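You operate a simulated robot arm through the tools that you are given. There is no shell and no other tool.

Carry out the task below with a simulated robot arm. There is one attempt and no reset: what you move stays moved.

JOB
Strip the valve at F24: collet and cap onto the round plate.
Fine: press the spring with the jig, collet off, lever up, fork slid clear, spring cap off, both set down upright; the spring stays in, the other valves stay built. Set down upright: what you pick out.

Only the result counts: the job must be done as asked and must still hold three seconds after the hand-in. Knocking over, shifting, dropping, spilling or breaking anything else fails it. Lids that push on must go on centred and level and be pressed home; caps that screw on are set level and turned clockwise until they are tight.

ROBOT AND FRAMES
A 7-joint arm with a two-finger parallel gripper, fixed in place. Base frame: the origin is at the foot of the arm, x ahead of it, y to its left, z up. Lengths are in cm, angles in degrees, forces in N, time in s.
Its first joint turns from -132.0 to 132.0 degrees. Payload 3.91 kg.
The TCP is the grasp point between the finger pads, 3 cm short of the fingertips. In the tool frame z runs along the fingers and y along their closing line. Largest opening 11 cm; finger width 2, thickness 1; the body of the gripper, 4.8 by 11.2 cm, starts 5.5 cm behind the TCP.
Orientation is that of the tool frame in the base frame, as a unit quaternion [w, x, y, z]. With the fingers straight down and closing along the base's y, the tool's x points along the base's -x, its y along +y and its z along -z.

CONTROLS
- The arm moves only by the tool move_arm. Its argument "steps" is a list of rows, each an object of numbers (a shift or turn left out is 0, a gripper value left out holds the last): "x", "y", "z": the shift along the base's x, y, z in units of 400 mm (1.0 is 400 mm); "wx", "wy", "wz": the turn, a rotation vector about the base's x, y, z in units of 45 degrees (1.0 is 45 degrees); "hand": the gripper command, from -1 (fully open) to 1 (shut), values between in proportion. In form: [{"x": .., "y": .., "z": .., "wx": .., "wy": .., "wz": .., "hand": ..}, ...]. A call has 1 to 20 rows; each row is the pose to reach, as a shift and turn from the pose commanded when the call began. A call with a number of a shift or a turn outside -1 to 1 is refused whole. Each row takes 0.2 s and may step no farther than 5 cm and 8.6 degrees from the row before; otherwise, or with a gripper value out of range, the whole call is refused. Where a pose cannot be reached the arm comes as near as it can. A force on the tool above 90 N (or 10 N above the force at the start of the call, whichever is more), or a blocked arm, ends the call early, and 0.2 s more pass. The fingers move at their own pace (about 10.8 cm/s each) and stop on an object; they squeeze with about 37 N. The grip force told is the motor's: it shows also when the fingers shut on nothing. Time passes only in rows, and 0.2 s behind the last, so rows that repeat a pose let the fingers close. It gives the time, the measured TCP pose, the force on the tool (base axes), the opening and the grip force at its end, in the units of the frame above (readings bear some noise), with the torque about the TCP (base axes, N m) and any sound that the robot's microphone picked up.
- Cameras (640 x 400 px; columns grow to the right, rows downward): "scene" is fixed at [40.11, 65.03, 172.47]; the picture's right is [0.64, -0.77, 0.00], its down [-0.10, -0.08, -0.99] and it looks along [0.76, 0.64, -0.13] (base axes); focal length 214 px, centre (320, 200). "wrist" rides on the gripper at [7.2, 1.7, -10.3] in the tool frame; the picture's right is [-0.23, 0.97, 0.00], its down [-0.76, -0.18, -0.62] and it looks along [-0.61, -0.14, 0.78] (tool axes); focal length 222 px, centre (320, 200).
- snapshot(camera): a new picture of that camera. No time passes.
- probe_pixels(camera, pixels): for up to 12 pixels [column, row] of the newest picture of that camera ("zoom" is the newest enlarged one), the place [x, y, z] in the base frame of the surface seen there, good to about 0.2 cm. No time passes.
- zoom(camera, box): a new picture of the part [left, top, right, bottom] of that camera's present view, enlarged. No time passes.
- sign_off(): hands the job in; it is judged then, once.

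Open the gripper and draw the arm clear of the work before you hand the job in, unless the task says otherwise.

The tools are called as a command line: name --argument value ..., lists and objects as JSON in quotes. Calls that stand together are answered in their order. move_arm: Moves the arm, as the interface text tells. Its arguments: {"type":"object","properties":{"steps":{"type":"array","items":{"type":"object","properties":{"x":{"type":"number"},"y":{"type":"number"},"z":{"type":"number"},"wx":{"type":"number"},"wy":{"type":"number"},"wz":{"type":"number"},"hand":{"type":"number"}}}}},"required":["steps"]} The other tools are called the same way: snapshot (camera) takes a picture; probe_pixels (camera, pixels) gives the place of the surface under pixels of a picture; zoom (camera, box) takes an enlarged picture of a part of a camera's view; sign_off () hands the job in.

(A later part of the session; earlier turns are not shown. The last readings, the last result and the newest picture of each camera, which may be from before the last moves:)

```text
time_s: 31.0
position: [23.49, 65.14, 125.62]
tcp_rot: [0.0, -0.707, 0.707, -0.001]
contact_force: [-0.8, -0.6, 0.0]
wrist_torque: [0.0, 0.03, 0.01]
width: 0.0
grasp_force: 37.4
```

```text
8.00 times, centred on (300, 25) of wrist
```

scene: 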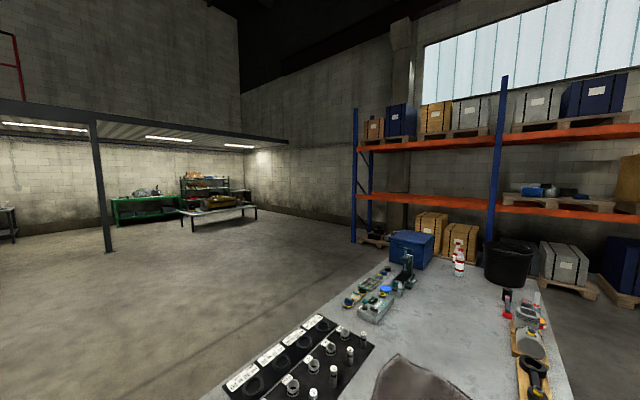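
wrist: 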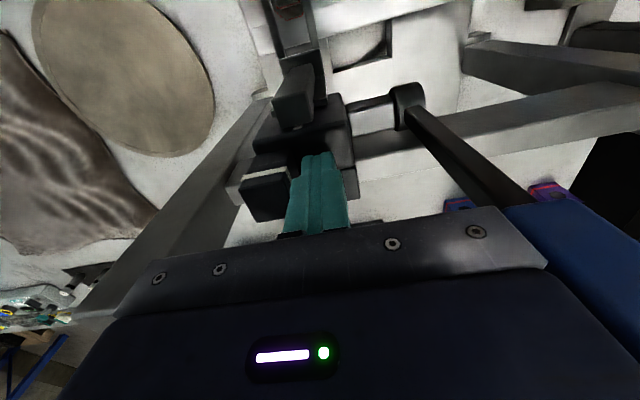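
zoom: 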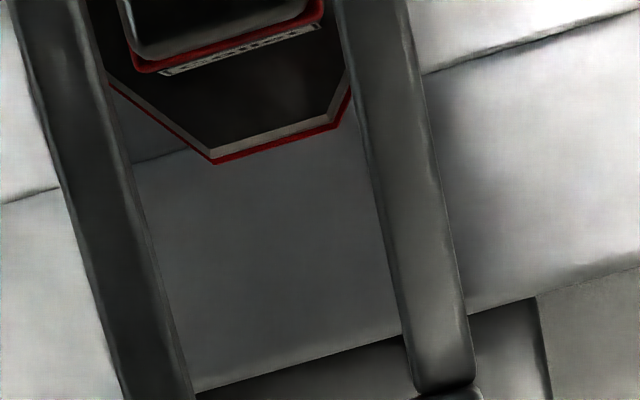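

The carriage face moved 13.0→21.3, i.e. 8.3 cm against the valve spacing of 8.4; the tines' mid-line is at x≈24.35. I back off and lift away to check the fork's alignment over F24 from the front.

move_arm --steps '[{"x": -0.005, "z": 0.02}, {"x": -0.005, "z": 0.1}, {"x": -0.005, "z": 0.2}, {"x": -0.005, "z": 0.3}, {"x": -0.005, "z": 0.42}, {"x": 0.0, "y": -0.1, "z": 0.44}, {"x": 0.02, "y": -0.2, "z": 0.44}, {"x": 0.04, "y": -0.3, "z": 0.42}, {"x": 0.05, "y": -0.4, "z": 0.35}, {"x": 0.05, "y": -0.45, "z": 0.3}]'

snapshot --camera "wrist"

zoom --camera "wrist" --box '[250, 50, 350, 150]'

```text
time_s: 33.2
position: [25.52, 47.03, 137.32]
tcp_rot: [0.001, 0.707, -0.707, 0.001]
contact_force: [-0.7, 0.8, 0.5]
wrist_torque: [-0.04, 0.05, 0.02]
width: 0.0
grasp_force: 36.4
```

```text
taken
```

wrist: 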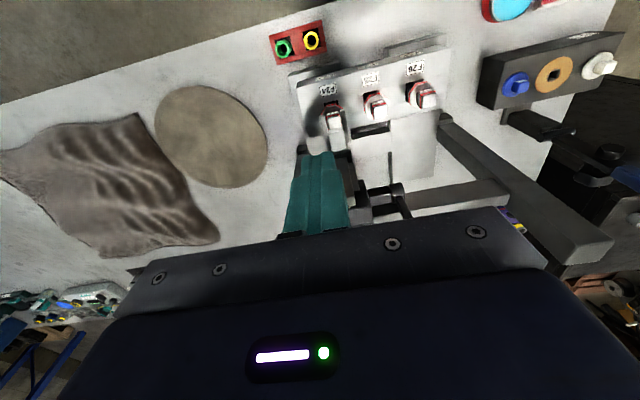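

```text
4.00 times, centred on (300, 100) of wrist
```

zoom: 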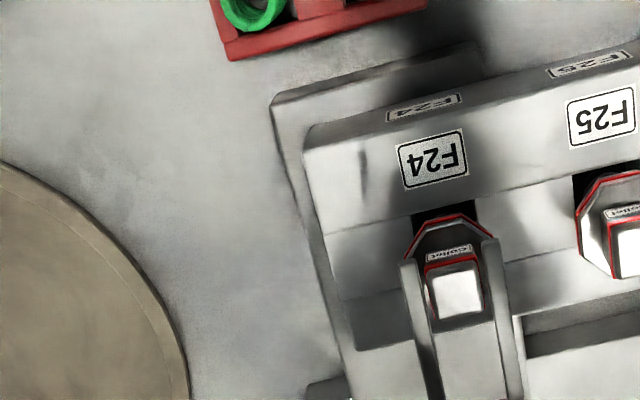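

The F24 collet sits centrally between the tines at zoom (455,290). I zoom more to confirm.

zoom --camera "wrist" --box '[305, 90, 365, 140]'

probe_pixels --camera "zoom" --pixels '[[100, 150], [220, 150], [140, 170], [205, 150], [145, 200], [205, 200], [175, 170], [125, 220], [110, 200], [175, 195], [225, 200], [175, 130]]'

```text
8.00 times, centred on (335, 115) of wrist
```

zoom: 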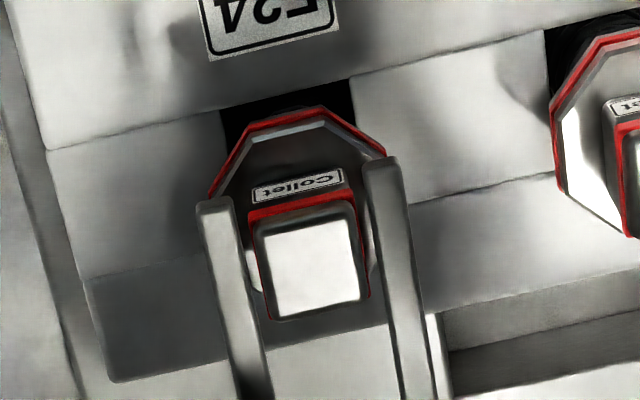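

```text
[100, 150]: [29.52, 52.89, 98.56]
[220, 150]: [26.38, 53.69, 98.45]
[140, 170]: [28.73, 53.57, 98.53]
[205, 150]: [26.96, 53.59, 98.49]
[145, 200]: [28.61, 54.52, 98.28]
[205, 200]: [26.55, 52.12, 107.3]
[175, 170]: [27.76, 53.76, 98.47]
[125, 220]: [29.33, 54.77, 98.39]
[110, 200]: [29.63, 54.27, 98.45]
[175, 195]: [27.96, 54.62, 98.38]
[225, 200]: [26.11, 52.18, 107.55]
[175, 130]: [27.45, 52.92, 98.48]
```

probe_pixels --camera "zoom" --pixels '[[232, 260], [238, 260], [205, 260], [380, 260], [375, 260], [405, 260], [262, 260], [355, 260], [268, 260], [350, 260], [310, 235], [310, 300]]'

```text
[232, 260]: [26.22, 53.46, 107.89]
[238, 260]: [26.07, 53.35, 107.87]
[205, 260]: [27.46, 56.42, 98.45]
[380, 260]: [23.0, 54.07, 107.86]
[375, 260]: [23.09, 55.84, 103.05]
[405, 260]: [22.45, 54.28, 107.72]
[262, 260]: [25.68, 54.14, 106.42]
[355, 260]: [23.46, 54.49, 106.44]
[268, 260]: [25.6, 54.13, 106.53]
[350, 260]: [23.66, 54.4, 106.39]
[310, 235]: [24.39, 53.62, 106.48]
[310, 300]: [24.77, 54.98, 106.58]
```

Collet x 23.3–25.75 and tine gap 23.05–25.95: the fork is centred on F24. Now I open the hand and tilt to inspect the lever handle, which should be at x≈16.5.

move_arm --steps '[{"x": -0.05, "y": -0.03, "z": 0.05, "wx": 0.13, "hand": -1}, {"x": -0.1, "y": -0.06, "z": 0.1, "wx": 0.26, "hand": -1}, {"x": -0.15, "y": -0.1, "z": 0.15, "wx": 0.4, "hand": -1}, {"x": -0.2, "y": -0.13, "z": 0.2, "wx": 0.53, "hand": -1}, {"x": -0.21, "y": -0.15, "z": 0.22, "wx": 0.667, "hand": -1}]'

snapshot --camera "wrist"

zoom --camera "wrist" --box '[240, 40, 440, 220]'

```text
time_s: 34.4
position: [16.9, 41.21, 146.42]
tcp_rot: [-0.183, 0.683, -0.683, -0.185]
contact_force: [0.0, 0.4, -0.3]
wrist_torque: [-0.02, 0.1, 0.05]
width: 10.99
grasp_force: 0.1
```

```text
taken
```

wrist: 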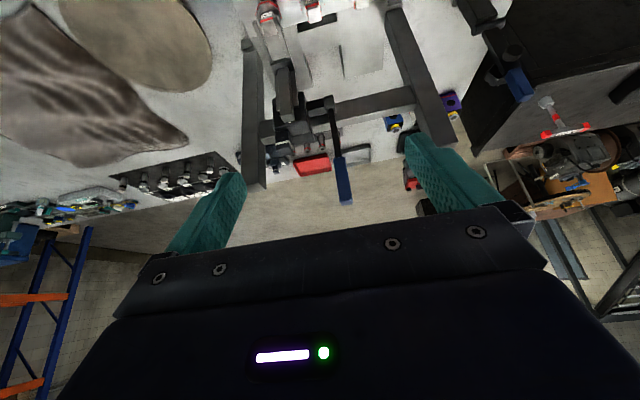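

```text
2.22 times, centred on (340, 130) of wrist
```

zoom: 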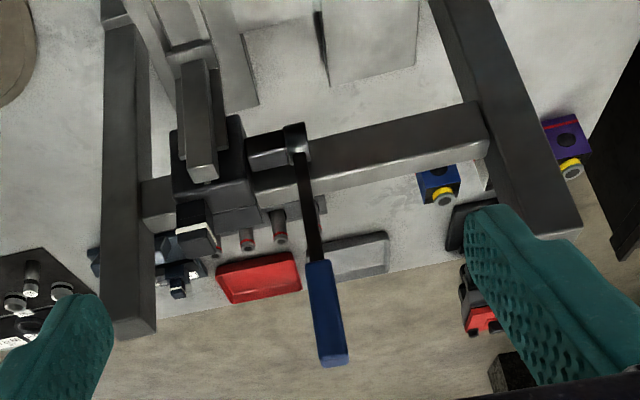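

The lever and blue handle are clear at zoom (320,270)–(333,365). I probe their extents.

probe_pixels --camera "zoom" --pixels '[[310, 270], [330, 268], [317, 300], [338, 300], [325, 350], [345, 345], [322, 360], [345, 358], [333, 362], [310, 240], [300, 170], [290, 140]]'

zoom --camera "wrist" --box '[320, 90, 370, 215]'

```text
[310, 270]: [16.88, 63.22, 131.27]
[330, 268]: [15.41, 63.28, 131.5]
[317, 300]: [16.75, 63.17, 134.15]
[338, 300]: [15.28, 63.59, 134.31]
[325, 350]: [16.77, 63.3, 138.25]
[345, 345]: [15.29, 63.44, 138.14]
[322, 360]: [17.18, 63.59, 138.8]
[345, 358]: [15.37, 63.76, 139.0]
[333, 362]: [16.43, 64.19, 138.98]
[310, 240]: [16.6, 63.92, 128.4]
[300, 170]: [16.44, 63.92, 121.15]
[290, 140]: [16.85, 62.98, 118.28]
```

```text
3.20 times, centred on (345, 152) of wrist
```

zoom: 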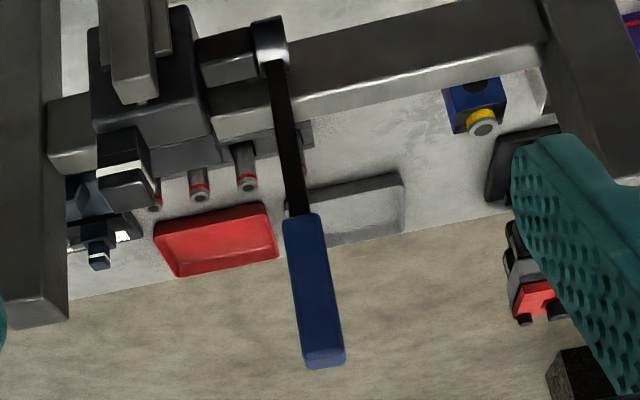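

The handle is x 15.1–17.3, y≈63.2–65.2, z 131–139, pivot near z≈118. I return tool-down and go above the handle with a ~5 cm opening.

move_arm --steps '[{"z": 0.1, "wx": -0.14, "hand": 0.09}, {"y": 0.08, "z": 0.14, "wx": -0.28, "hand": 0.09}, {"y": 0.18, "z": 0.14, "wx": -0.42, "hand": 0.09}, {"x": -0.01, "y": 0.28, "z": 0.14, "wx": -0.55, "hand": 0.09}, {"x": -0.0175, "y": 0.38, "z": 0.14, "wx": -0.667, "hand": 0.09}, {"x": -0.0175, "y": 0.48, "z": 0.14, "wx": -0.667, "hand": 0.09}, {"x": -0.0175, "y": 0.575, "z": 0.14, "wx": -0.667, "hand": 0.09}, {"x": -0.0175, "y": 0.575, "z": 0.1, "wx": -0.667, "hand": 0.09}]'

snapshot --camera "wrist"

zoom --camera "wrist" --box '[220, 60, 420, 240]'

```text
time_s: 36.2
position: [16.28, 63.97, 150.27]
tcp_rot: [0.0, -0.706, 0.708, 0.0]
contact_force: [0.3, -0.4, -0.1]
wrist_torque: [0.0, 0.02, -0.01]
width: 5.02
grasp_force: 0.1
```

```text
taken
```

wrist: 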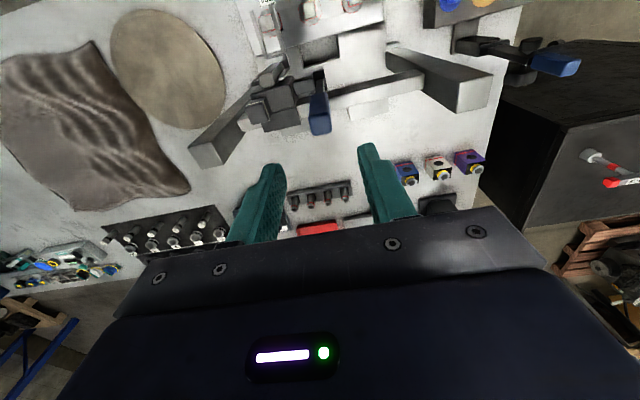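

```text
2.22 times, centred on (320, 150) of wrist
```

zoom: 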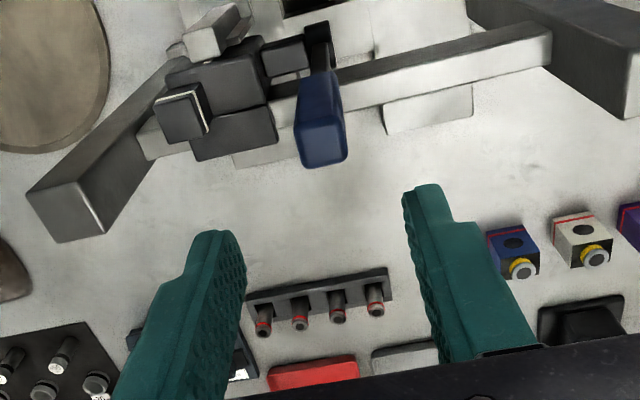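

The handle's top face is at zoom (322,145), between the open fingers. I probe its top for exact centring.

probe_pixels --camera "zoom" --pixels '[[305, 130], [342, 127], [308, 160], [345, 155], [322, 145], [322, 128], [324, 162], [298, 125], [303, 160], [345, 140], [335, 68], [320, 72]]'

```text
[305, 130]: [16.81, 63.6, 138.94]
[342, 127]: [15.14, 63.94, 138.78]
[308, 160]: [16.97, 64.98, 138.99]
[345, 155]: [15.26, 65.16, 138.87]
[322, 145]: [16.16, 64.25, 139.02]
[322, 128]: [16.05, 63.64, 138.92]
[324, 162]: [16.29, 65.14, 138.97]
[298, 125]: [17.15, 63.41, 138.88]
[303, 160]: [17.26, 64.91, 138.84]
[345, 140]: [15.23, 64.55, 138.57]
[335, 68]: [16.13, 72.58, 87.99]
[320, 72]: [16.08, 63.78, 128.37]
```

Handle top centre is (16.2,64.3,139). I descend to z≈136.5 and close on it.

move_arm --steps '[{"x": -0.001, "y": 0.009, "z": -0.08}, {"x": -0.001, "y": 0.009, "z": -0.17}, {"x": -0.001, "y": 0.009, "z": -0.26}, {"x": -0.001, "y": 0.009, "z": -0.345}, {"x": -0.001, "y": 0.009, "z": -0.345}]'

move_arm --steps '[{"hand": 0.4}, {"hand": 0.55}, {"hand": 1}, {"hand": 1}]'

snapshot --camera "wrist"

zoom --camera "wrist" --box '[220, 0, 420, 200]'

```text
time_s: 37.4
position: [16.19, 64.51, 136.3]
tcp_rot: [0.001, -0.706, 0.708, 0.0]
contact_force: [-0.2, 1.5, 0.0]
wrist_torque: [-0.03, -0.02, 0.05]
width: 5.01
grasp_force: 0.1
```

```text
time_s: 38.4
position: [16.23, 64.39, 136.45]
tcp_rot: [0.0, -0.706, 0.708, 0.001]
contact_force: [5.5, -0.3, 0.9]
wrist_torque: [0.0, 0.02, 0.09]
width: 2.21
grasp_force: 44.9
```

```text
taken
```

wrist: 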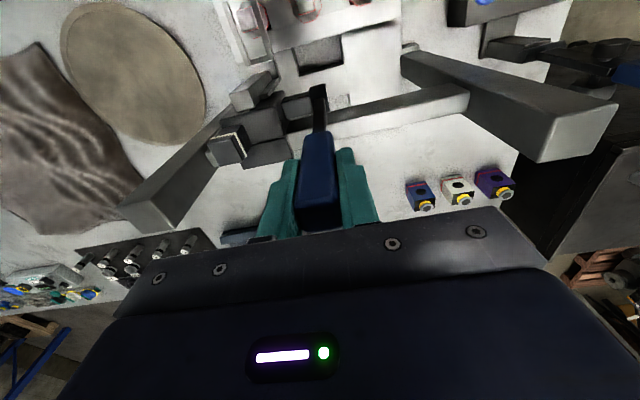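

```text
2.00 times, centred on (320, 100) of wrist
```

zoom: 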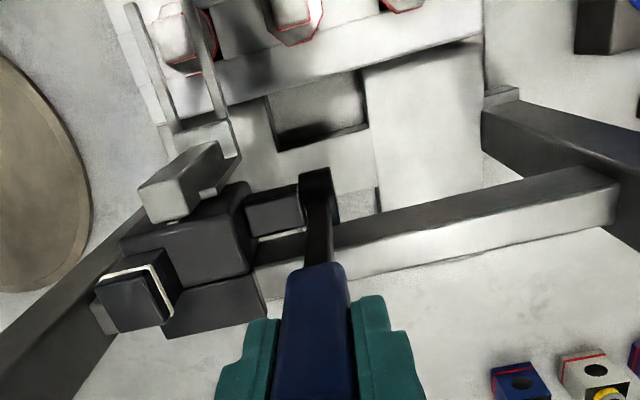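

The handle is held (width 2.2). I swing it toward -y on an arc about the pivot (y 64.35, z≈117.8), starting with 15°.

move_arm --steps '[{"y": -0.0406, "z": -0.0018, "x": 0.001}, {"y": -0.081, "z": -0.0071, "x": 0.001}, {"y": -0.1207, "z": -0.0159, "x": 0.001}]'

snapshot --camera "wrist"

zoom --camera "wrist" --box '[220, 0, 420, 200]'

```text
time_s: 39.2
position: [16.24, 59.7, 135.79]
tcp_rot: [0.0, 0.708, -0.706, 0.0]
contact_force: [1.7, 6.8, 0.5]
wrist_torque: [1.24, -0.52, -0.04]
width: 2.15
grasp_force: 45.4
```

```text
taken
```

wrist: 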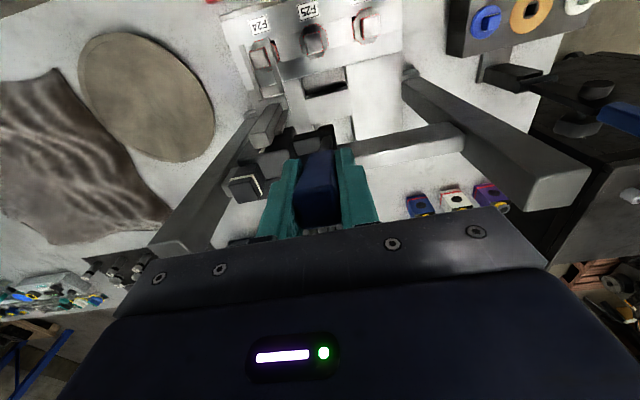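

```text
2.00 times, centred on (320, 100) of wrist
```

zoom: 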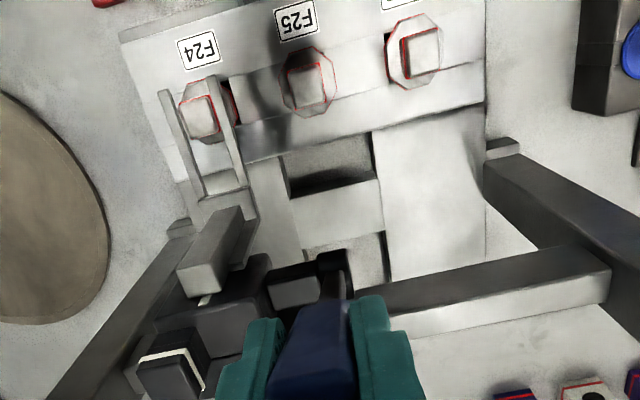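

It moves with about 7 N. I probe the ram top and tines to see if the fork is going down.

probe_pixels --camera "zoom" --pixels '[[205, 285], [200, 275], [215, 230], [235, 160], [175, 120], [225, 100], [200, 110], [310, 280], [335, 265], [310, 340], [205, 303], [225, 180]]'

```text
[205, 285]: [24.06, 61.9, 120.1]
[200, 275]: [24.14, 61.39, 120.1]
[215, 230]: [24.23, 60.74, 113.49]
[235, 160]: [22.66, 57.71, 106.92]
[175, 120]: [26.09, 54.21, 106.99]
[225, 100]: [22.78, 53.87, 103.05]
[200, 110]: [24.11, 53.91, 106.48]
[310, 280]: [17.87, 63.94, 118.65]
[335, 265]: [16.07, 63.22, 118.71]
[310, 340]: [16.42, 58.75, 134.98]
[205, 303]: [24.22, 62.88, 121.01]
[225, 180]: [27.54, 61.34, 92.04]
```

The ram and tines dropped 0.9 cm in 15°, so the direction is right. I continue the swing to 45°.

move_arm --steps '[{"y": -0.0388, "z": -0.0122}, {"y": -0.0764, "z": -0.0278}, {"y": -0.1125, "z": -0.0466}, {"y": -0.1468, "z": -0.0684}, {"y": -0.179, "z": -0.0932}, {"y": -0.209, "z": -0.1207}]'

snapshot --camera "wrist"

zoom --camera "wrist" --box '[200, 40, 400, 240]'

```text
time_s: 40.6
position: [16.27, 51.17, 131.16]
tcp_rot: [0.0, -0.707, 0.708, -0.001]
contact_force: [0.5, 1.0, 9.0]
wrist_torque: [1.45, 0.2, 0.12]
width: 2.2
grasp_force: 44.6
```

```text
taken
```

wrist: 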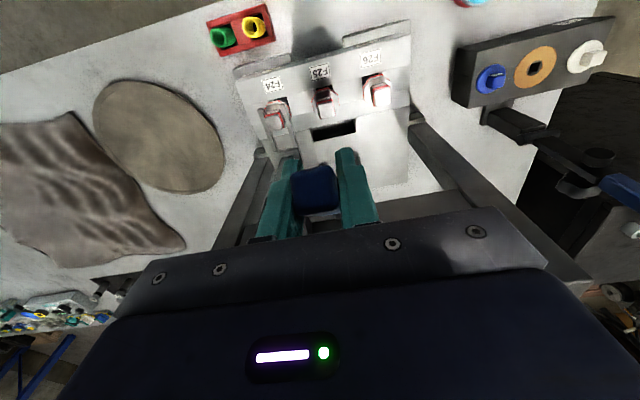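

```text
2.00 times, centred on (300, 140) of wrist
```

zoom: 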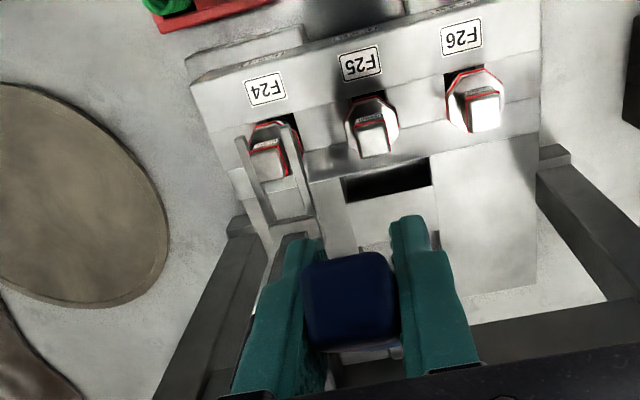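

Force is small. I check the tine height, then go on.

probe_pixels --camera "zoom" --pixels '[[247, 170], [250, 190], [295, 165], [305, 200], [270, 155], [268, 165], [265, 230], [290, 225]]'

move_arm --steps '[{"y": -0.0275, "z": -0.03}, {"y": -0.0523, "z": -0.0623}]'

snapshot --camera "wrist"

zoom --camera "wrist" --box '[220, 40, 340, 160]'

```text
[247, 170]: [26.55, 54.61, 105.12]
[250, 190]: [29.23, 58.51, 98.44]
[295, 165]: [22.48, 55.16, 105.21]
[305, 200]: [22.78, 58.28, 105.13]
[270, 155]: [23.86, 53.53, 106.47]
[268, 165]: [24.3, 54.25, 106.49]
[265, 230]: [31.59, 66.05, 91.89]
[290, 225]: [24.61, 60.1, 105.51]
```

```text
time_s: 41.2
position: [16.22, 49.2, 128.63]
tcp_rot: [0.0, -0.706, 0.708, 0.0]
contact_force: [3.7, -5.3, 12.3]
wrist_torque: [1.36, 0.11, 0.08]
width: 2.18
grasp_force: 45.1
```

```text
taken
```

wrist: 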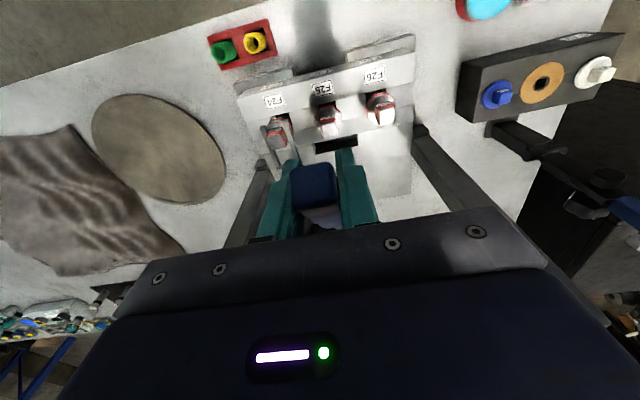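

```text
3.33 times, centred on (280, 100) of wrist
```

zoom: 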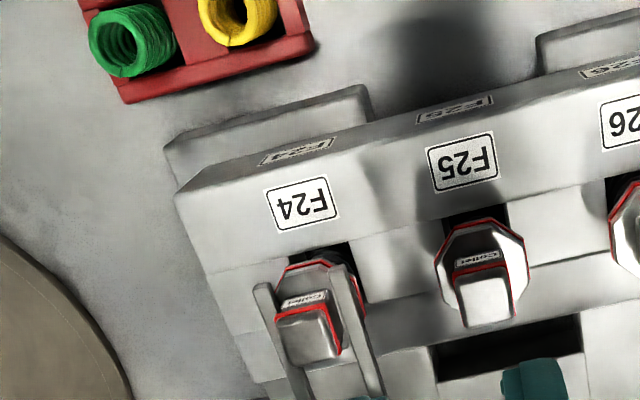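

Tines are now just above the cap and still straddle the collet. I zoom tightly to check the side gaps before pressing.

zoom --camera "wrist" --box '[255, 105, 305, 155]'

probe_pixels --camera "zoom" --pixels '[[130, 210], [150, 240], [290, 180], [305, 215], [185, 230], [270, 210], [215, 260], [230, 215], [170, 190], [275, 240], [165, 270], [240, 190]]'

```text
8.00 times, centred on (280, 130) of wrist
```

zoom: 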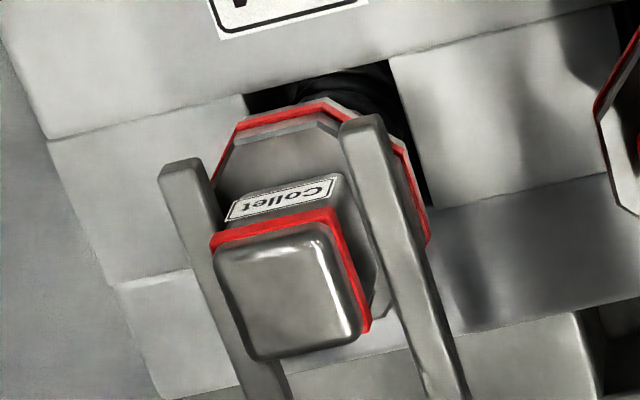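

```text
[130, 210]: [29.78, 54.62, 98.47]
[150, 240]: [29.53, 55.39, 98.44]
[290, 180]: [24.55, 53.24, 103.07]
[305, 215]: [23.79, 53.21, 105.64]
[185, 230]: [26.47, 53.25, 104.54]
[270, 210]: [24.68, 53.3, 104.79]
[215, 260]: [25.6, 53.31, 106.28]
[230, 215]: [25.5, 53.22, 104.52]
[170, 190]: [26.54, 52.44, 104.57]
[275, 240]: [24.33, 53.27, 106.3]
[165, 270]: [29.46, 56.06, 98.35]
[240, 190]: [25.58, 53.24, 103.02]
```

The alignment looks good. I press on to 70° in steps.

move_arm --steps '[{"y": -0.0109, "z": -0.017}, {"y": -0.0218, "z": -0.0343}, {"y": -0.0312, "z": -0.052}, {"y": -0.0406, "z": -0.0704}, {"y": -0.0484, "z": -0.089}, {"y": -0.0562, "z": -0.108}]'

snapshot --camera "wrist"

zoom --camera "wrist" --box '[220, 60, 340, 180]'

```text
time_s: 42.6
position: [16.26, 46.82, 124.2]
tcp_rot: [0.001, 0.707, -0.707, 0.0]
contact_force: [-0.4, -2.4, 10.0]
wrist_torque: [1.4, 0.08, 0.03]
width: 2.19
grasp_force: 44.8
```

```text
taken
```

wrist: 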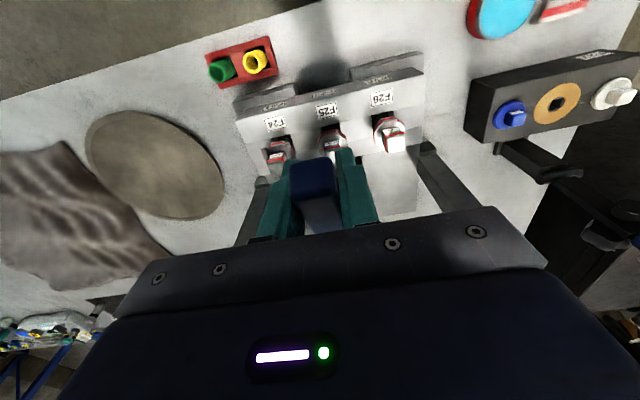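

```text
3.33 times, centred on (280, 120) of wrist
```

zoom: 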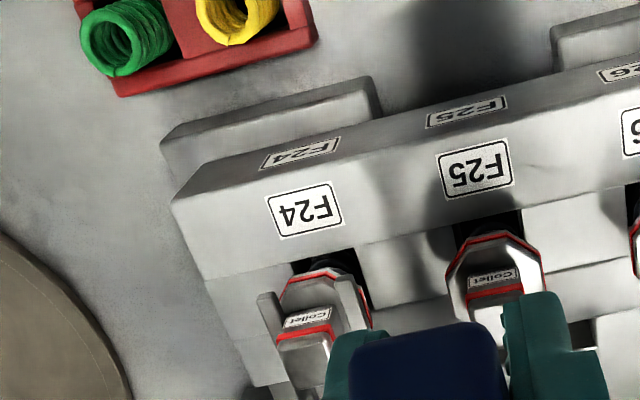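

I press on toward 85° watching the force.

move_arm --steps '[{"y": -0.0062, "z": -0.019}, {"y": -0.0122, "z": -0.0388}, {"y": -0.017, "z": -0.0585}, {"y": -0.021, "z": -0.0785}]'

move_arm --steps '[{"y": -0.003, "z": -0.02}, {"y": -0.0054, "z": -0.0403}]'

snapshot --camera "wrist"

zoom --camera "wrist" --box '[240, 90, 340, 190]'

```text
time_s: 43.6
position: [16.17, 45.96, 120.97]
tcp_rot: [0.001, -0.707, 0.708, -0.001]
contact_force: [6.6, -17.3, 6.9]
wrist_torque: [1.41, 0.19, 0.12]
width: 2.15
grasp_force: 45.4
```

```text
time_s: 44.2
position: [16.14, 45.85, 119.57]
tcp_rot: [0.002, -0.707, 0.707, 0.002]
contact_force: [9.3, -3.8, 36.8]
wrist_torque: [0.15, 0.84, 0.61]
width: 2.23
grasp_force: 45.0
```

```text
taken
```

wrist: 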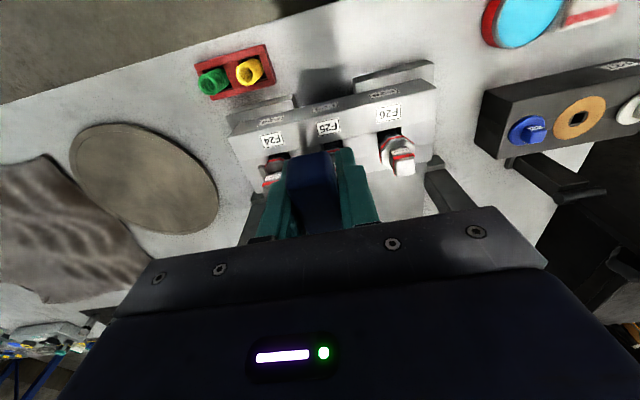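

```text
4.00 times, centred on (290, 140) of wrist
```

zoom: 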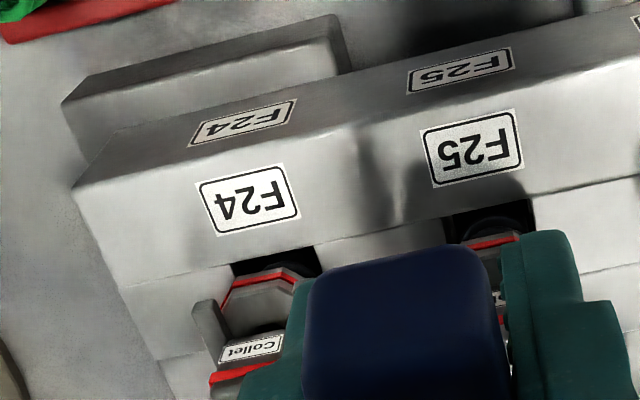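

Force rose to 37 N at about 85°, so either the spring is being pressed or a stop is reached. I probe cap and tine heights.

probe_pixels --camera "zoom" --pixels '[[205, 310], [210, 340], [225, 310], [265, 290], [250, 310], [255, 350], [230, 378], [490, 250], [225, 355], [200, 330], [290, 270], [215, 360]]'

```text
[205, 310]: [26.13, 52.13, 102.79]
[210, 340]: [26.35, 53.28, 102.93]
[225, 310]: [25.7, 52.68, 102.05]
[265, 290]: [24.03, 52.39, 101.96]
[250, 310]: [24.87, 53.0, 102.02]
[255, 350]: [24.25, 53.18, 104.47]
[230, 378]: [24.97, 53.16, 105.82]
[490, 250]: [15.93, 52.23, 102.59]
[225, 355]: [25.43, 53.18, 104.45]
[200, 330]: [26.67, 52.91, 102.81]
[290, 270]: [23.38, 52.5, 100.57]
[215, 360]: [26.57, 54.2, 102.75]
```

The cap has been pressed from z 103.1 to 102.0, and the tine top is at 102.8. I press the last few degrees to see if the lever latches.

move_arm --steps '[{"y": -0.001, "z": -0.012}, {"y": -0.0017, "z": -0.024}]'

```text
time_s: 44.8
position: [16.15, 45.79, 118.49]
tcp_rot: [-0.001, 0.707, -0.707, -0.001]
contact_force: [4.0, 6.6, 36.2]
wrist_torque: [-0.13, 0.08, 0.0]
width: 2.17
grasp_force: 44.7
```

move_arm --steps '[{"z": -0.012}, {"z": -0.024}, {"z": -0.03}]'

snapshot --camera "wrist"

zoom --camera "wrist" --box '[240, 90, 380, 230]'

probe_pixels --camera "zoom" --pixels '[[155, 210], [160, 225], [195, 215], [185, 230], [330, 230], [330, 280], [300, 240], [360, 230]]'

```text
time_s: 45.6
position: [16.29, 45.66, 117.23]
tcp_rot: [0.001, 0.707, -0.707, 0.0]
contact_force: [-0.8, -3.6, 35.9]
wrist_torque: [-0.04, -0.04, 0.03]
width: 2.19
grasp_force: 45.7
```

```text
taken
```

wrist: 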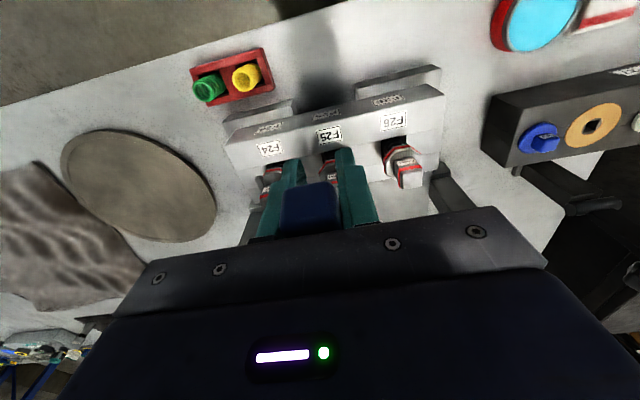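

```text
2.86 times, centred on (310, 160) of wrist
```

zoom: 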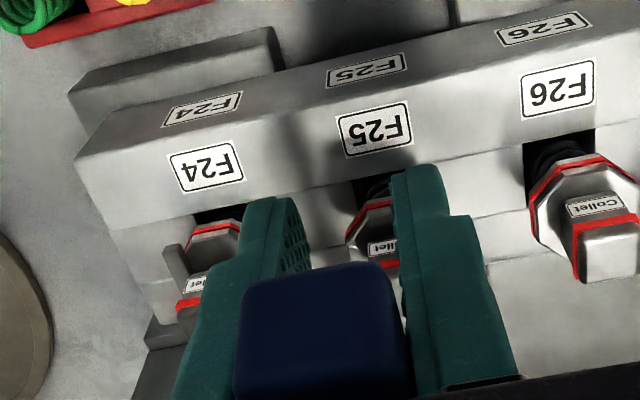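

```text
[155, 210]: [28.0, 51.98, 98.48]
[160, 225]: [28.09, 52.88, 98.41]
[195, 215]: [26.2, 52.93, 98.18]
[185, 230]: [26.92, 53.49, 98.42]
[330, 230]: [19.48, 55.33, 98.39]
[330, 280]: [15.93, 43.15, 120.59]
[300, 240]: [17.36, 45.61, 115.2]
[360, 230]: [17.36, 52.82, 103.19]
```

The force plateau of ~36 N is the pads slipping: the handle stays at about 85° (tip at z≈120.6). I open the fingers in place; the palm would catch the handle if it sprang up.

move_arm --steps '[{"hand": 0.4}, {"hand": 0.3}, {"hand": 0.3}]'

snapshot --camera "wrist"

zoom --camera "wrist" --box '[240, 90, 380, 230]'

probe_pixels --camera "zoom" --pixels '[[165, 250], [170, 265], [210, 230], [195, 240], [300, 280], [330, 300], [360, 280], [320, 340], [270, 300], [340, 265], [380, 320], [300, 320]]'

```text
time_s: 46.4
position: [16.34, 45.79, 117.19]
tcp_rot: [0.0, -0.707, 0.707, 0.0]
contact_force: [-0.9, -0.3, -0.3]
wrist_torque: [0.04, 0.02, 0.01]
width: 3.85
grasp_force: 0.1
```

```text
taken
```

wrist: 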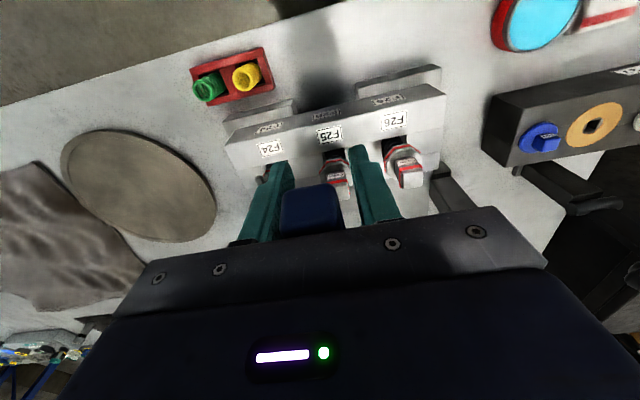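

```text
2.86 times, centred on (310, 160) of wrist
```

zoom: 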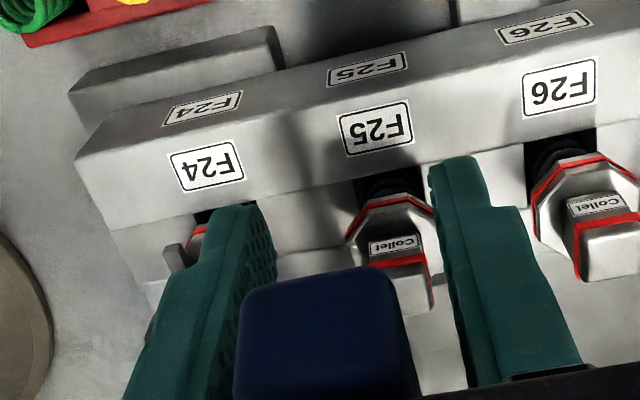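

```text
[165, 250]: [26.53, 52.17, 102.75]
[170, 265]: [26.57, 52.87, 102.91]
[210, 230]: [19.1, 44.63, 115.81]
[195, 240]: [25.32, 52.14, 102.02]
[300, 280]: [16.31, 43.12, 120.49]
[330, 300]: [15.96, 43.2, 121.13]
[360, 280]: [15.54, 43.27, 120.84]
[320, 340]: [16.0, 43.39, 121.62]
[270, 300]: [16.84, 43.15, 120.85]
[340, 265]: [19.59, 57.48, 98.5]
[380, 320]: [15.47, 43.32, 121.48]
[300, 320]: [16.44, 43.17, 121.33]
```

The lever stays down by itself and the cap remains pressed at z≈102.0. I lift straight up off the handle and go to look at F24.

move_arm --steps '[{"z": 0.05}, {"z": 0.12}, {"z": 0.2}, {"z": 0.3}, {"z": 0.4}, {"x": 0.08, "z": 0.45}, {"x": 0.18, "z": 0.45, "y": 0.05}]'

snapshot --camera "wrist"

zoom --camera "wrist" --box '[260, 50, 380, 170]'

```text
time_s: 48.0
position: [23.44, 47.89, 135.31]
tcp_rot: [-0.001, -0.707, 0.707, 0.0]
contact_force: [-0.3, 0.3, 0.3]
wrist_torque: [0.02, -0.03, -0.01]
width: 3.86
grasp_force: 0.1
```

```text
taken
```

wrist: 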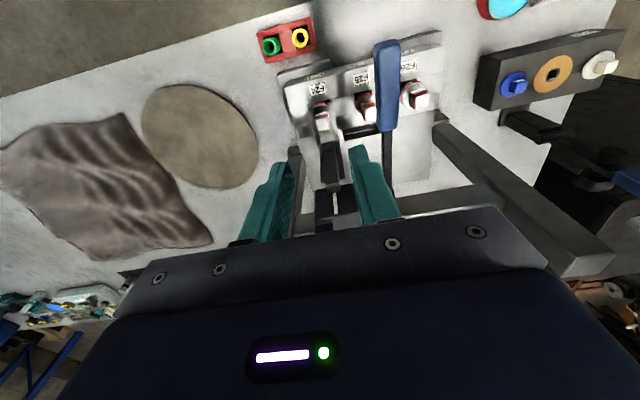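

```text
3.33 times, centred on (320, 110) of wrist
```

zoom: 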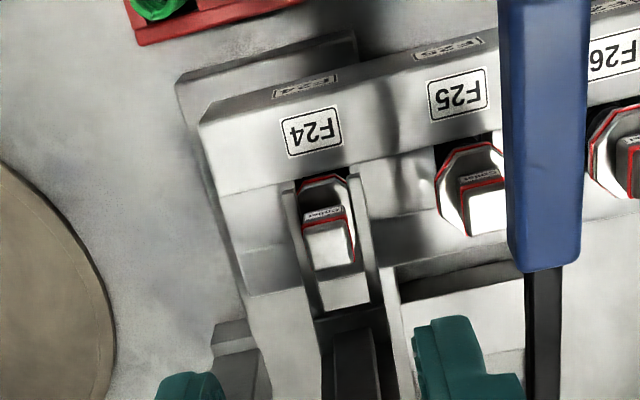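

The collet stands proud between the tines at zoom (330,240), and the handle is well aside at x≤17.3. I probe the collet top's extents for the grasp.

zoom --camera "wrist" --box '[300, 95, 350, 145]'

probe_pixels --camera "zoom" --pixels '[[145, 180], [230, 170], [150, 245], [240, 235], [190, 170], [195, 245], [195, 252], [200, 270], [125, 150], [285, 140], [140, 240], [245, 190]]'

```text
8.00 times, centred on (325, 120) of wrist
```

zoom: 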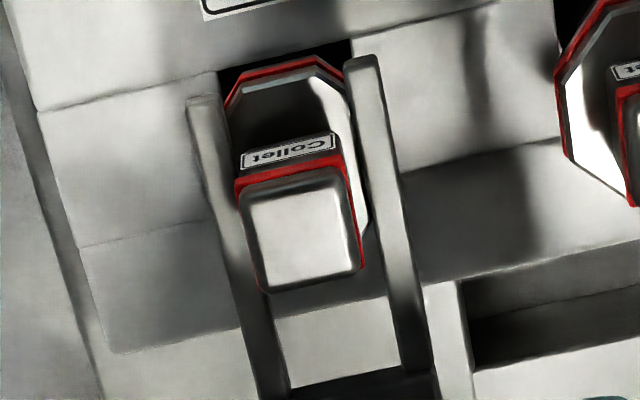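

```text
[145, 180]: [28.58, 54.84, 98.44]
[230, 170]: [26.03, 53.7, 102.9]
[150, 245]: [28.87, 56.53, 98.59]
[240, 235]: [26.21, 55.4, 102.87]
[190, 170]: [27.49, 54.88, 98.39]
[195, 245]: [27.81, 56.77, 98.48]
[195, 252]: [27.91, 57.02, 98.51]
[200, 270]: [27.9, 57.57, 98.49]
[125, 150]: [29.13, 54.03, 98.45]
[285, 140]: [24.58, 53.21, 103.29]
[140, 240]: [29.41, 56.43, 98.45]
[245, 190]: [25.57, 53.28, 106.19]
```

probe_pixels --camera "zoom" --pixels '[[250, 195], [250, 240], [262, 283], [350, 185], [358, 260], [310, 275], [310, 190], [300, 230], [345, 230], [255, 265], [320, 150], [360, 225]]'

```text
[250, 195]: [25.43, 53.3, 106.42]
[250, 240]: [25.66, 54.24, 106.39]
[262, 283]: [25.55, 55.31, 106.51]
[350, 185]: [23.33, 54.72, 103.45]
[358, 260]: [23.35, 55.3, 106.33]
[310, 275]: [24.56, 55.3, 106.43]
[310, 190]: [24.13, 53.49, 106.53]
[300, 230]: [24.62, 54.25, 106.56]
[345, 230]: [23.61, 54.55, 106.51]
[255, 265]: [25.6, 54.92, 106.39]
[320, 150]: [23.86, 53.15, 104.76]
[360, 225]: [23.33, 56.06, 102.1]
```

Collet: centre (24.5,54.35), top 106.55, 2.4 cm wide. I move above it and descend so the fingertips end at z≈103.3, just above the tines.

move_arm --steps '[{"x": 0.0265, "y": 0.08, "z": -0.03}, {"x": 0.0265, "y": 0.1615, "z": -0.1}, {"x": 0.0265, "y": 0.1615, "z": -0.22}, {"x": 0.0265, "y": 0.1615, "z": -0.34}, {"x": 0.0265, "y": 0.1615, "z": -0.45}, {"x": 0.0265, "y": 0.1615, "z": -0.55}, {"x": 0.0265, "y": 0.1615, "z": -0.6}]'

snapshot --camera "wrist"

zoom --camera "wrist" --box '[240, 100, 400, 240]'

```text
time_s: 49.6
position: [24.52, 54.09, 111.16]
tcp_rot: [0.0, -0.706, 0.708, 0.001]
contact_force: [-0.6, -0.2, 0.6]
wrist_torque: [0.05, -0.01, -0.01]
width: 3.88
grasp_force: 0.1
```

```text
taken
```

wrist: 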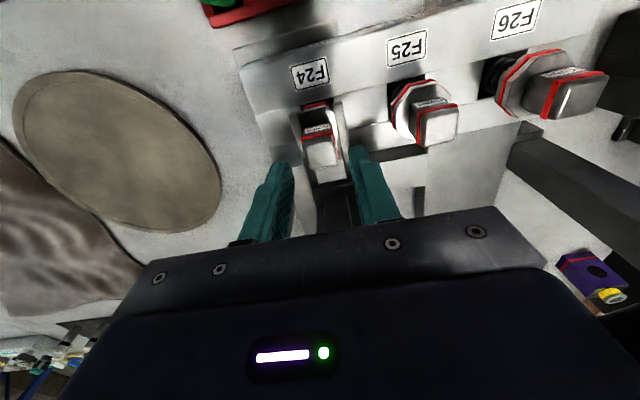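

```text
2.86 times, centred on (320, 170) of wrist
```

zoom: 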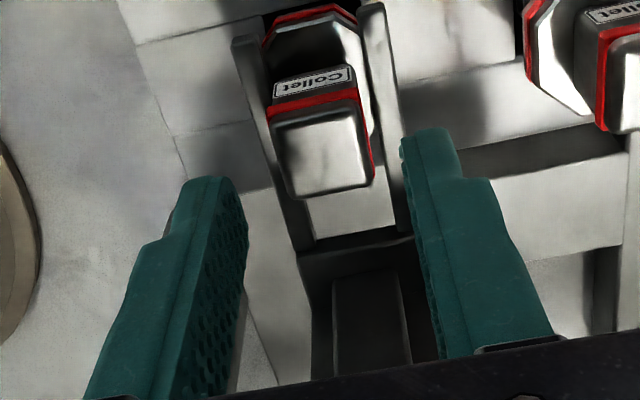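

The hand is centred over the collet. I lower the last 4.9 cm and close.

move_arm --steps '[{"y": 0.006, "z": -0.04}, {"y": 0.006, "z": -0.08}, {"y": 0.006, "z": -0.11}, {"y": 0.006, "z": -0.1215}, {"y": 0.006, "z": -0.1215}]'

move_arm --steps '[{"hand": 0.45}, {"hand": 0.6}, {"hand": 1}, {"hand": 1}]'

snapshot --camera "wrist"

zoom --camera "wrist" --box '[240, 100, 400, 240]'

```text
time_s: 50.8
position: [24.54, 54.53, 106.31]
tcp_rot: [0.0, 0.707, -0.707, 0.0]
contact_force: [0.4, 0.0, 1.0]
wrist_torque: [-0.02, -0.03, 0.0]
width: 3.87
grasp_force: 0.1
```

```text
time_s: 51.8
position: [24.51, 54.59, 106.27]
tcp_rot: [0.0, 0.707, -0.707, 0.001]
contact_force: [1.5, -0.4, 0.6]
wrist_torque: [0.02, -0.01, 0.0]
width: 2.36
grasp_force: 37.1
```

```text
taken
```

wrist: 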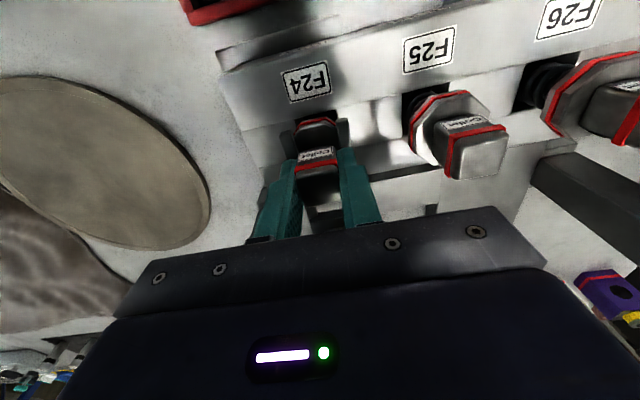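

```text
2.86 times, centred on (320, 170) of wrist
```

zoom: 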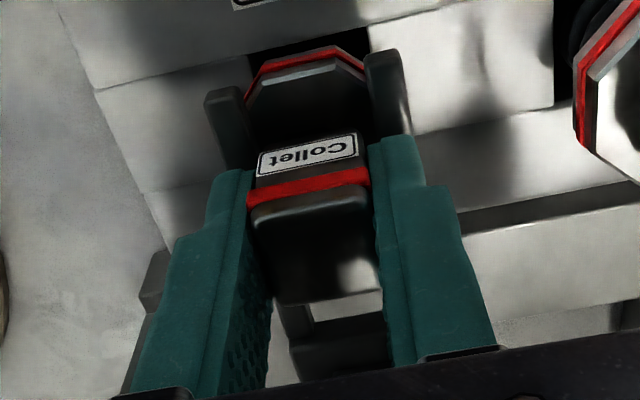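

The collet is gripped (2.36 cm). I lift slowly by 2 cm and watch the force.

move_arm --steps '[{"z": 0.01}, {"z": 0.02}, {"z": 0.035}, {"z": 0.05}]'

snapshot --camera "wrist"

zoom --camera "wrist" --box '[240, 100, 400, 240]'

```text
time_s: 52.8
position: [24.49, 54.42, 108.43]
tcp_rot: [0.0, -0.707, 0.707, 0.0]
contact_force: [0.0, -0.2, -0.3]
wrist_torque: [0.0, -0.02, -0.02]
width: 2.35
grasp_force: 37.0
```

```text
taken
```

wrist: 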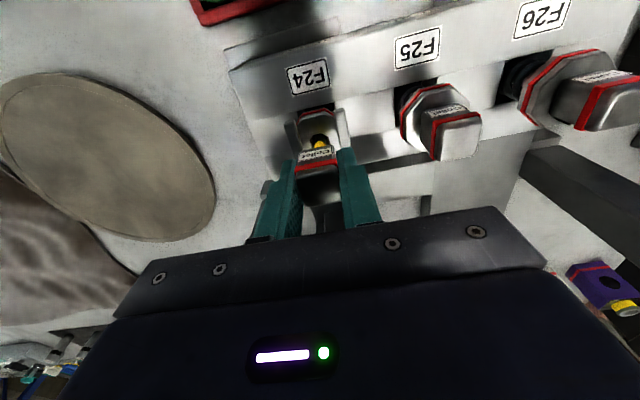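

```text
2.86 times, centred on (320, 170) of wrist
```

zoom: 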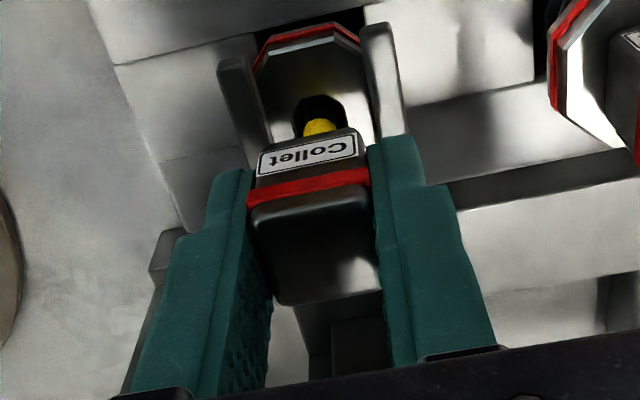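

The collet came off freely; the yellow stem tip shows in the cap. I lift clear and carry it over to the round plate.

move_arm --steps '[{"z": 0.08}, {"z": 0.18}, {"z": 0.28}, {"z": 0.4}, {"x": 0.05, "z": 0.5}, {"x": 0.15, "z": 0.5}, {"x": 0.27, "z": 0.48}, {"x": 0.39, "z": 0.45}, {"x": 0.51, "z": 0.4}, {"x": 0.63, "z": 0.35}, {"x": 0.7375, "z": 0.3}, {"x": 0.7375, "z": 0.2}]'

snapshot --camera "wrist"

probe_pixels --camera "wrist" --pixels '[[320, 100], [320, 60], [250, 100], [400, 100], [320, 10], [200, 60], [450, 60], [310, 170]]'

```text
refused: row 9 steps farther than a row can; nothing moved
```

```text
taken
```

wrist: 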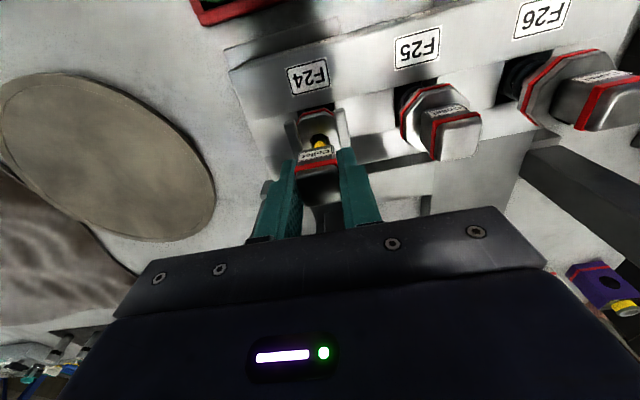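

```text
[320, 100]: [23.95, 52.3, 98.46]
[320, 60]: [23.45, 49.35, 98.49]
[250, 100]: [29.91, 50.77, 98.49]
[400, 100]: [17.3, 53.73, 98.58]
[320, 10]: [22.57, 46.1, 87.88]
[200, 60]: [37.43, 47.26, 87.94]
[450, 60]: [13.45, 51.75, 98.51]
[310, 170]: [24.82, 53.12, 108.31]
```

A row stepped too far, so nothing moved. I repeat the carry with shorter rows.

move_arm --steps '[{"z": 0.08}, {"z": 0.18}, {"z": 0.28}, {"z": 0.4}, {"x": 0.05, "z": 0.48}, {"x": 0.15, "z": 0.48}, {"x": 0.26, "z": 0.46}, {"x": 0.37, "z": 0.43}, {"x": 0.48, "z": 0.39}, {"x": 0.59, "z": 0.35}, {"x": 0.68, "z": 0.3}, {"x": 0.7375, "z": 0.22}]'

snapshot --camera "wrist"

probe_pixels --camera "wrist" --pixels '[[320, 100], [320, 60], [250, 100], [400, 100], [320, 10], [200, 60], [450, 60], [310, 170]]'

```text
time_s: 55.4
position: [53.8, 54.53, 117.36]
tcp_rot: [0.0, 0.708, -0.707, 0.0]
contact_force: [-0.8, -0.2, -0.7]
wrist_torque: [-0.01, -0.04, -0.01]
width: 2.38
grasp_force: 36.7
```

```text
taken
```

wrist: 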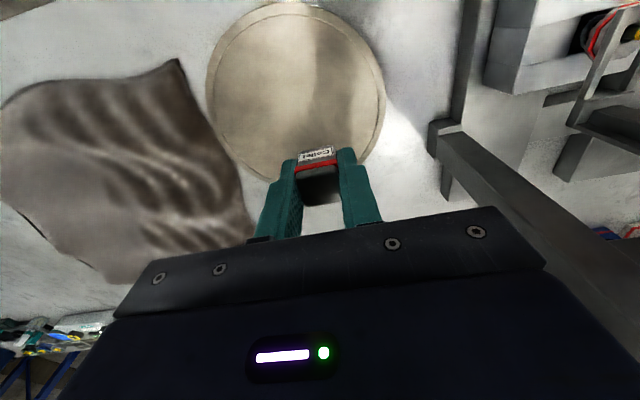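

```text
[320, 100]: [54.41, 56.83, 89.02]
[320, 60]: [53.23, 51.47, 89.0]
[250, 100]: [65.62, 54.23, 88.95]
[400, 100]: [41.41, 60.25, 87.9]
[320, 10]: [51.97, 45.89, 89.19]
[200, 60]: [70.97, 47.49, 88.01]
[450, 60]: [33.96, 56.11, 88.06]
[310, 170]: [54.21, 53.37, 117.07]
```

The plate's surface is at z≈89.0 under the collet. I descend to about z 94.5, then feel for contact.

move_arm --steps '[{"z": -0.11}, {"z": -0.22}, {"z": -0.33}, {"z": -0.44}, {"z": -0.52}, {"z": -0.565}, {"z": -0.565}]'

move_arm --steps '[{"z": -0.005}, {"z": -0.01}, {"z": -0.015}]'

snapshot --camera "wrist"

zoom --camera "wrist" --box '[240, 100, 400, 240]'

```text
time_s: 57.0
position: [53.88, 54.54, 94.57]
tcp_rot: [0.0, 0.707, -0.707, 0.0]
contact_force: [-0.2, -1.0, -1.1]
wrist_torque: [0.01, 0.01, -0.01]
width: 2.33
grasp_force: 36.5
```

```text
time_s: 57.8
position: [54.06, 54.4, 93.83]
tcp_rot: [0.0, 0.707, -0.707, 0.0]
contact_force: [1.5, -0.3, -0.2]
wrist_torque: [0.02, 0.01, -0.01]
width: 2.37
grasp_force: 37.4
```

```text
taken
```

wrist: 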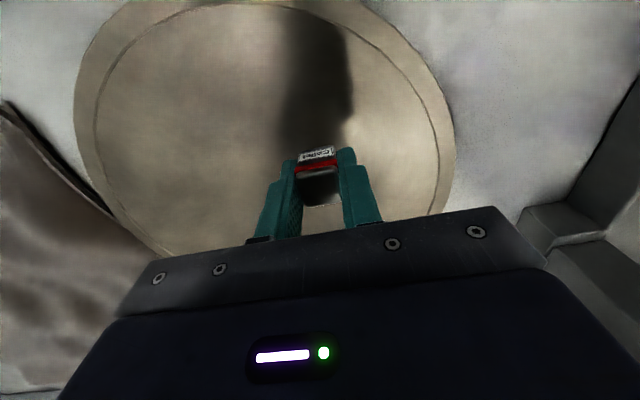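

```text
2.86 times, centred on (320, 170) of wrist
```

zoom: 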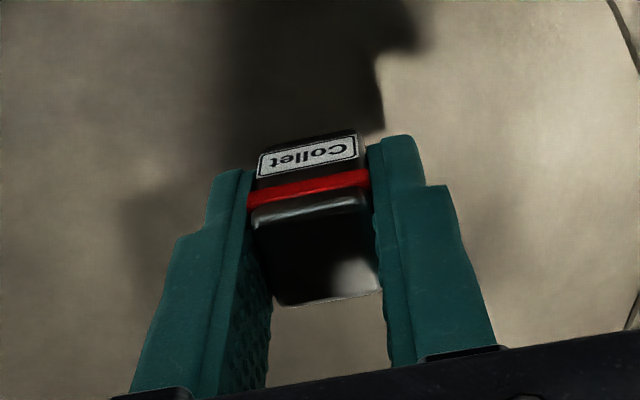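

No contact yet at z 93.8. I go on down in 2 mm steps.

move_arm --steps '[{"z": -0.005}, {"z": -0.01}, {"z": -0.015}, {"z": -0.02}]'

move_arm --steps '[{"z": -0.005}, {"z": -0.01}]'

move_arm --steps '[{"z": -0.005}]'

```text
time_s: 58.8
position: [53.95, 54.51, 93.27]
tcp_rot: [0.0, -0.706, 0.708, 0.0]
contact_force: [0.2, -0.9, -0.6]
wrist_torque: [0.03, 0.0, 0.01]
width: 2.34
grasp_force: 37.0
```

```text
time_s: 59.4
position: [54.06, 54.43, 92.67]
tcp_rot: [-0.001, -0.707, 0.707, -0.001]
contact_force: [1.1, 0.0, 0.5]
wrist_torque: [-0.02, 0.0, 0.01]
width: 2.36
grasp_force: 36.9
```

```text
time_s: 59.8
position: [53.98, 54.31, 92.57]
tcp_rot: [0.001, -0.707, 0.707, -0.001]
contact_force: [0.1, -0.2, -0.8]
wrist_torque: [-0.01, -0.02, 0.0]
width: 2.34
grasp_force: 36.7
```

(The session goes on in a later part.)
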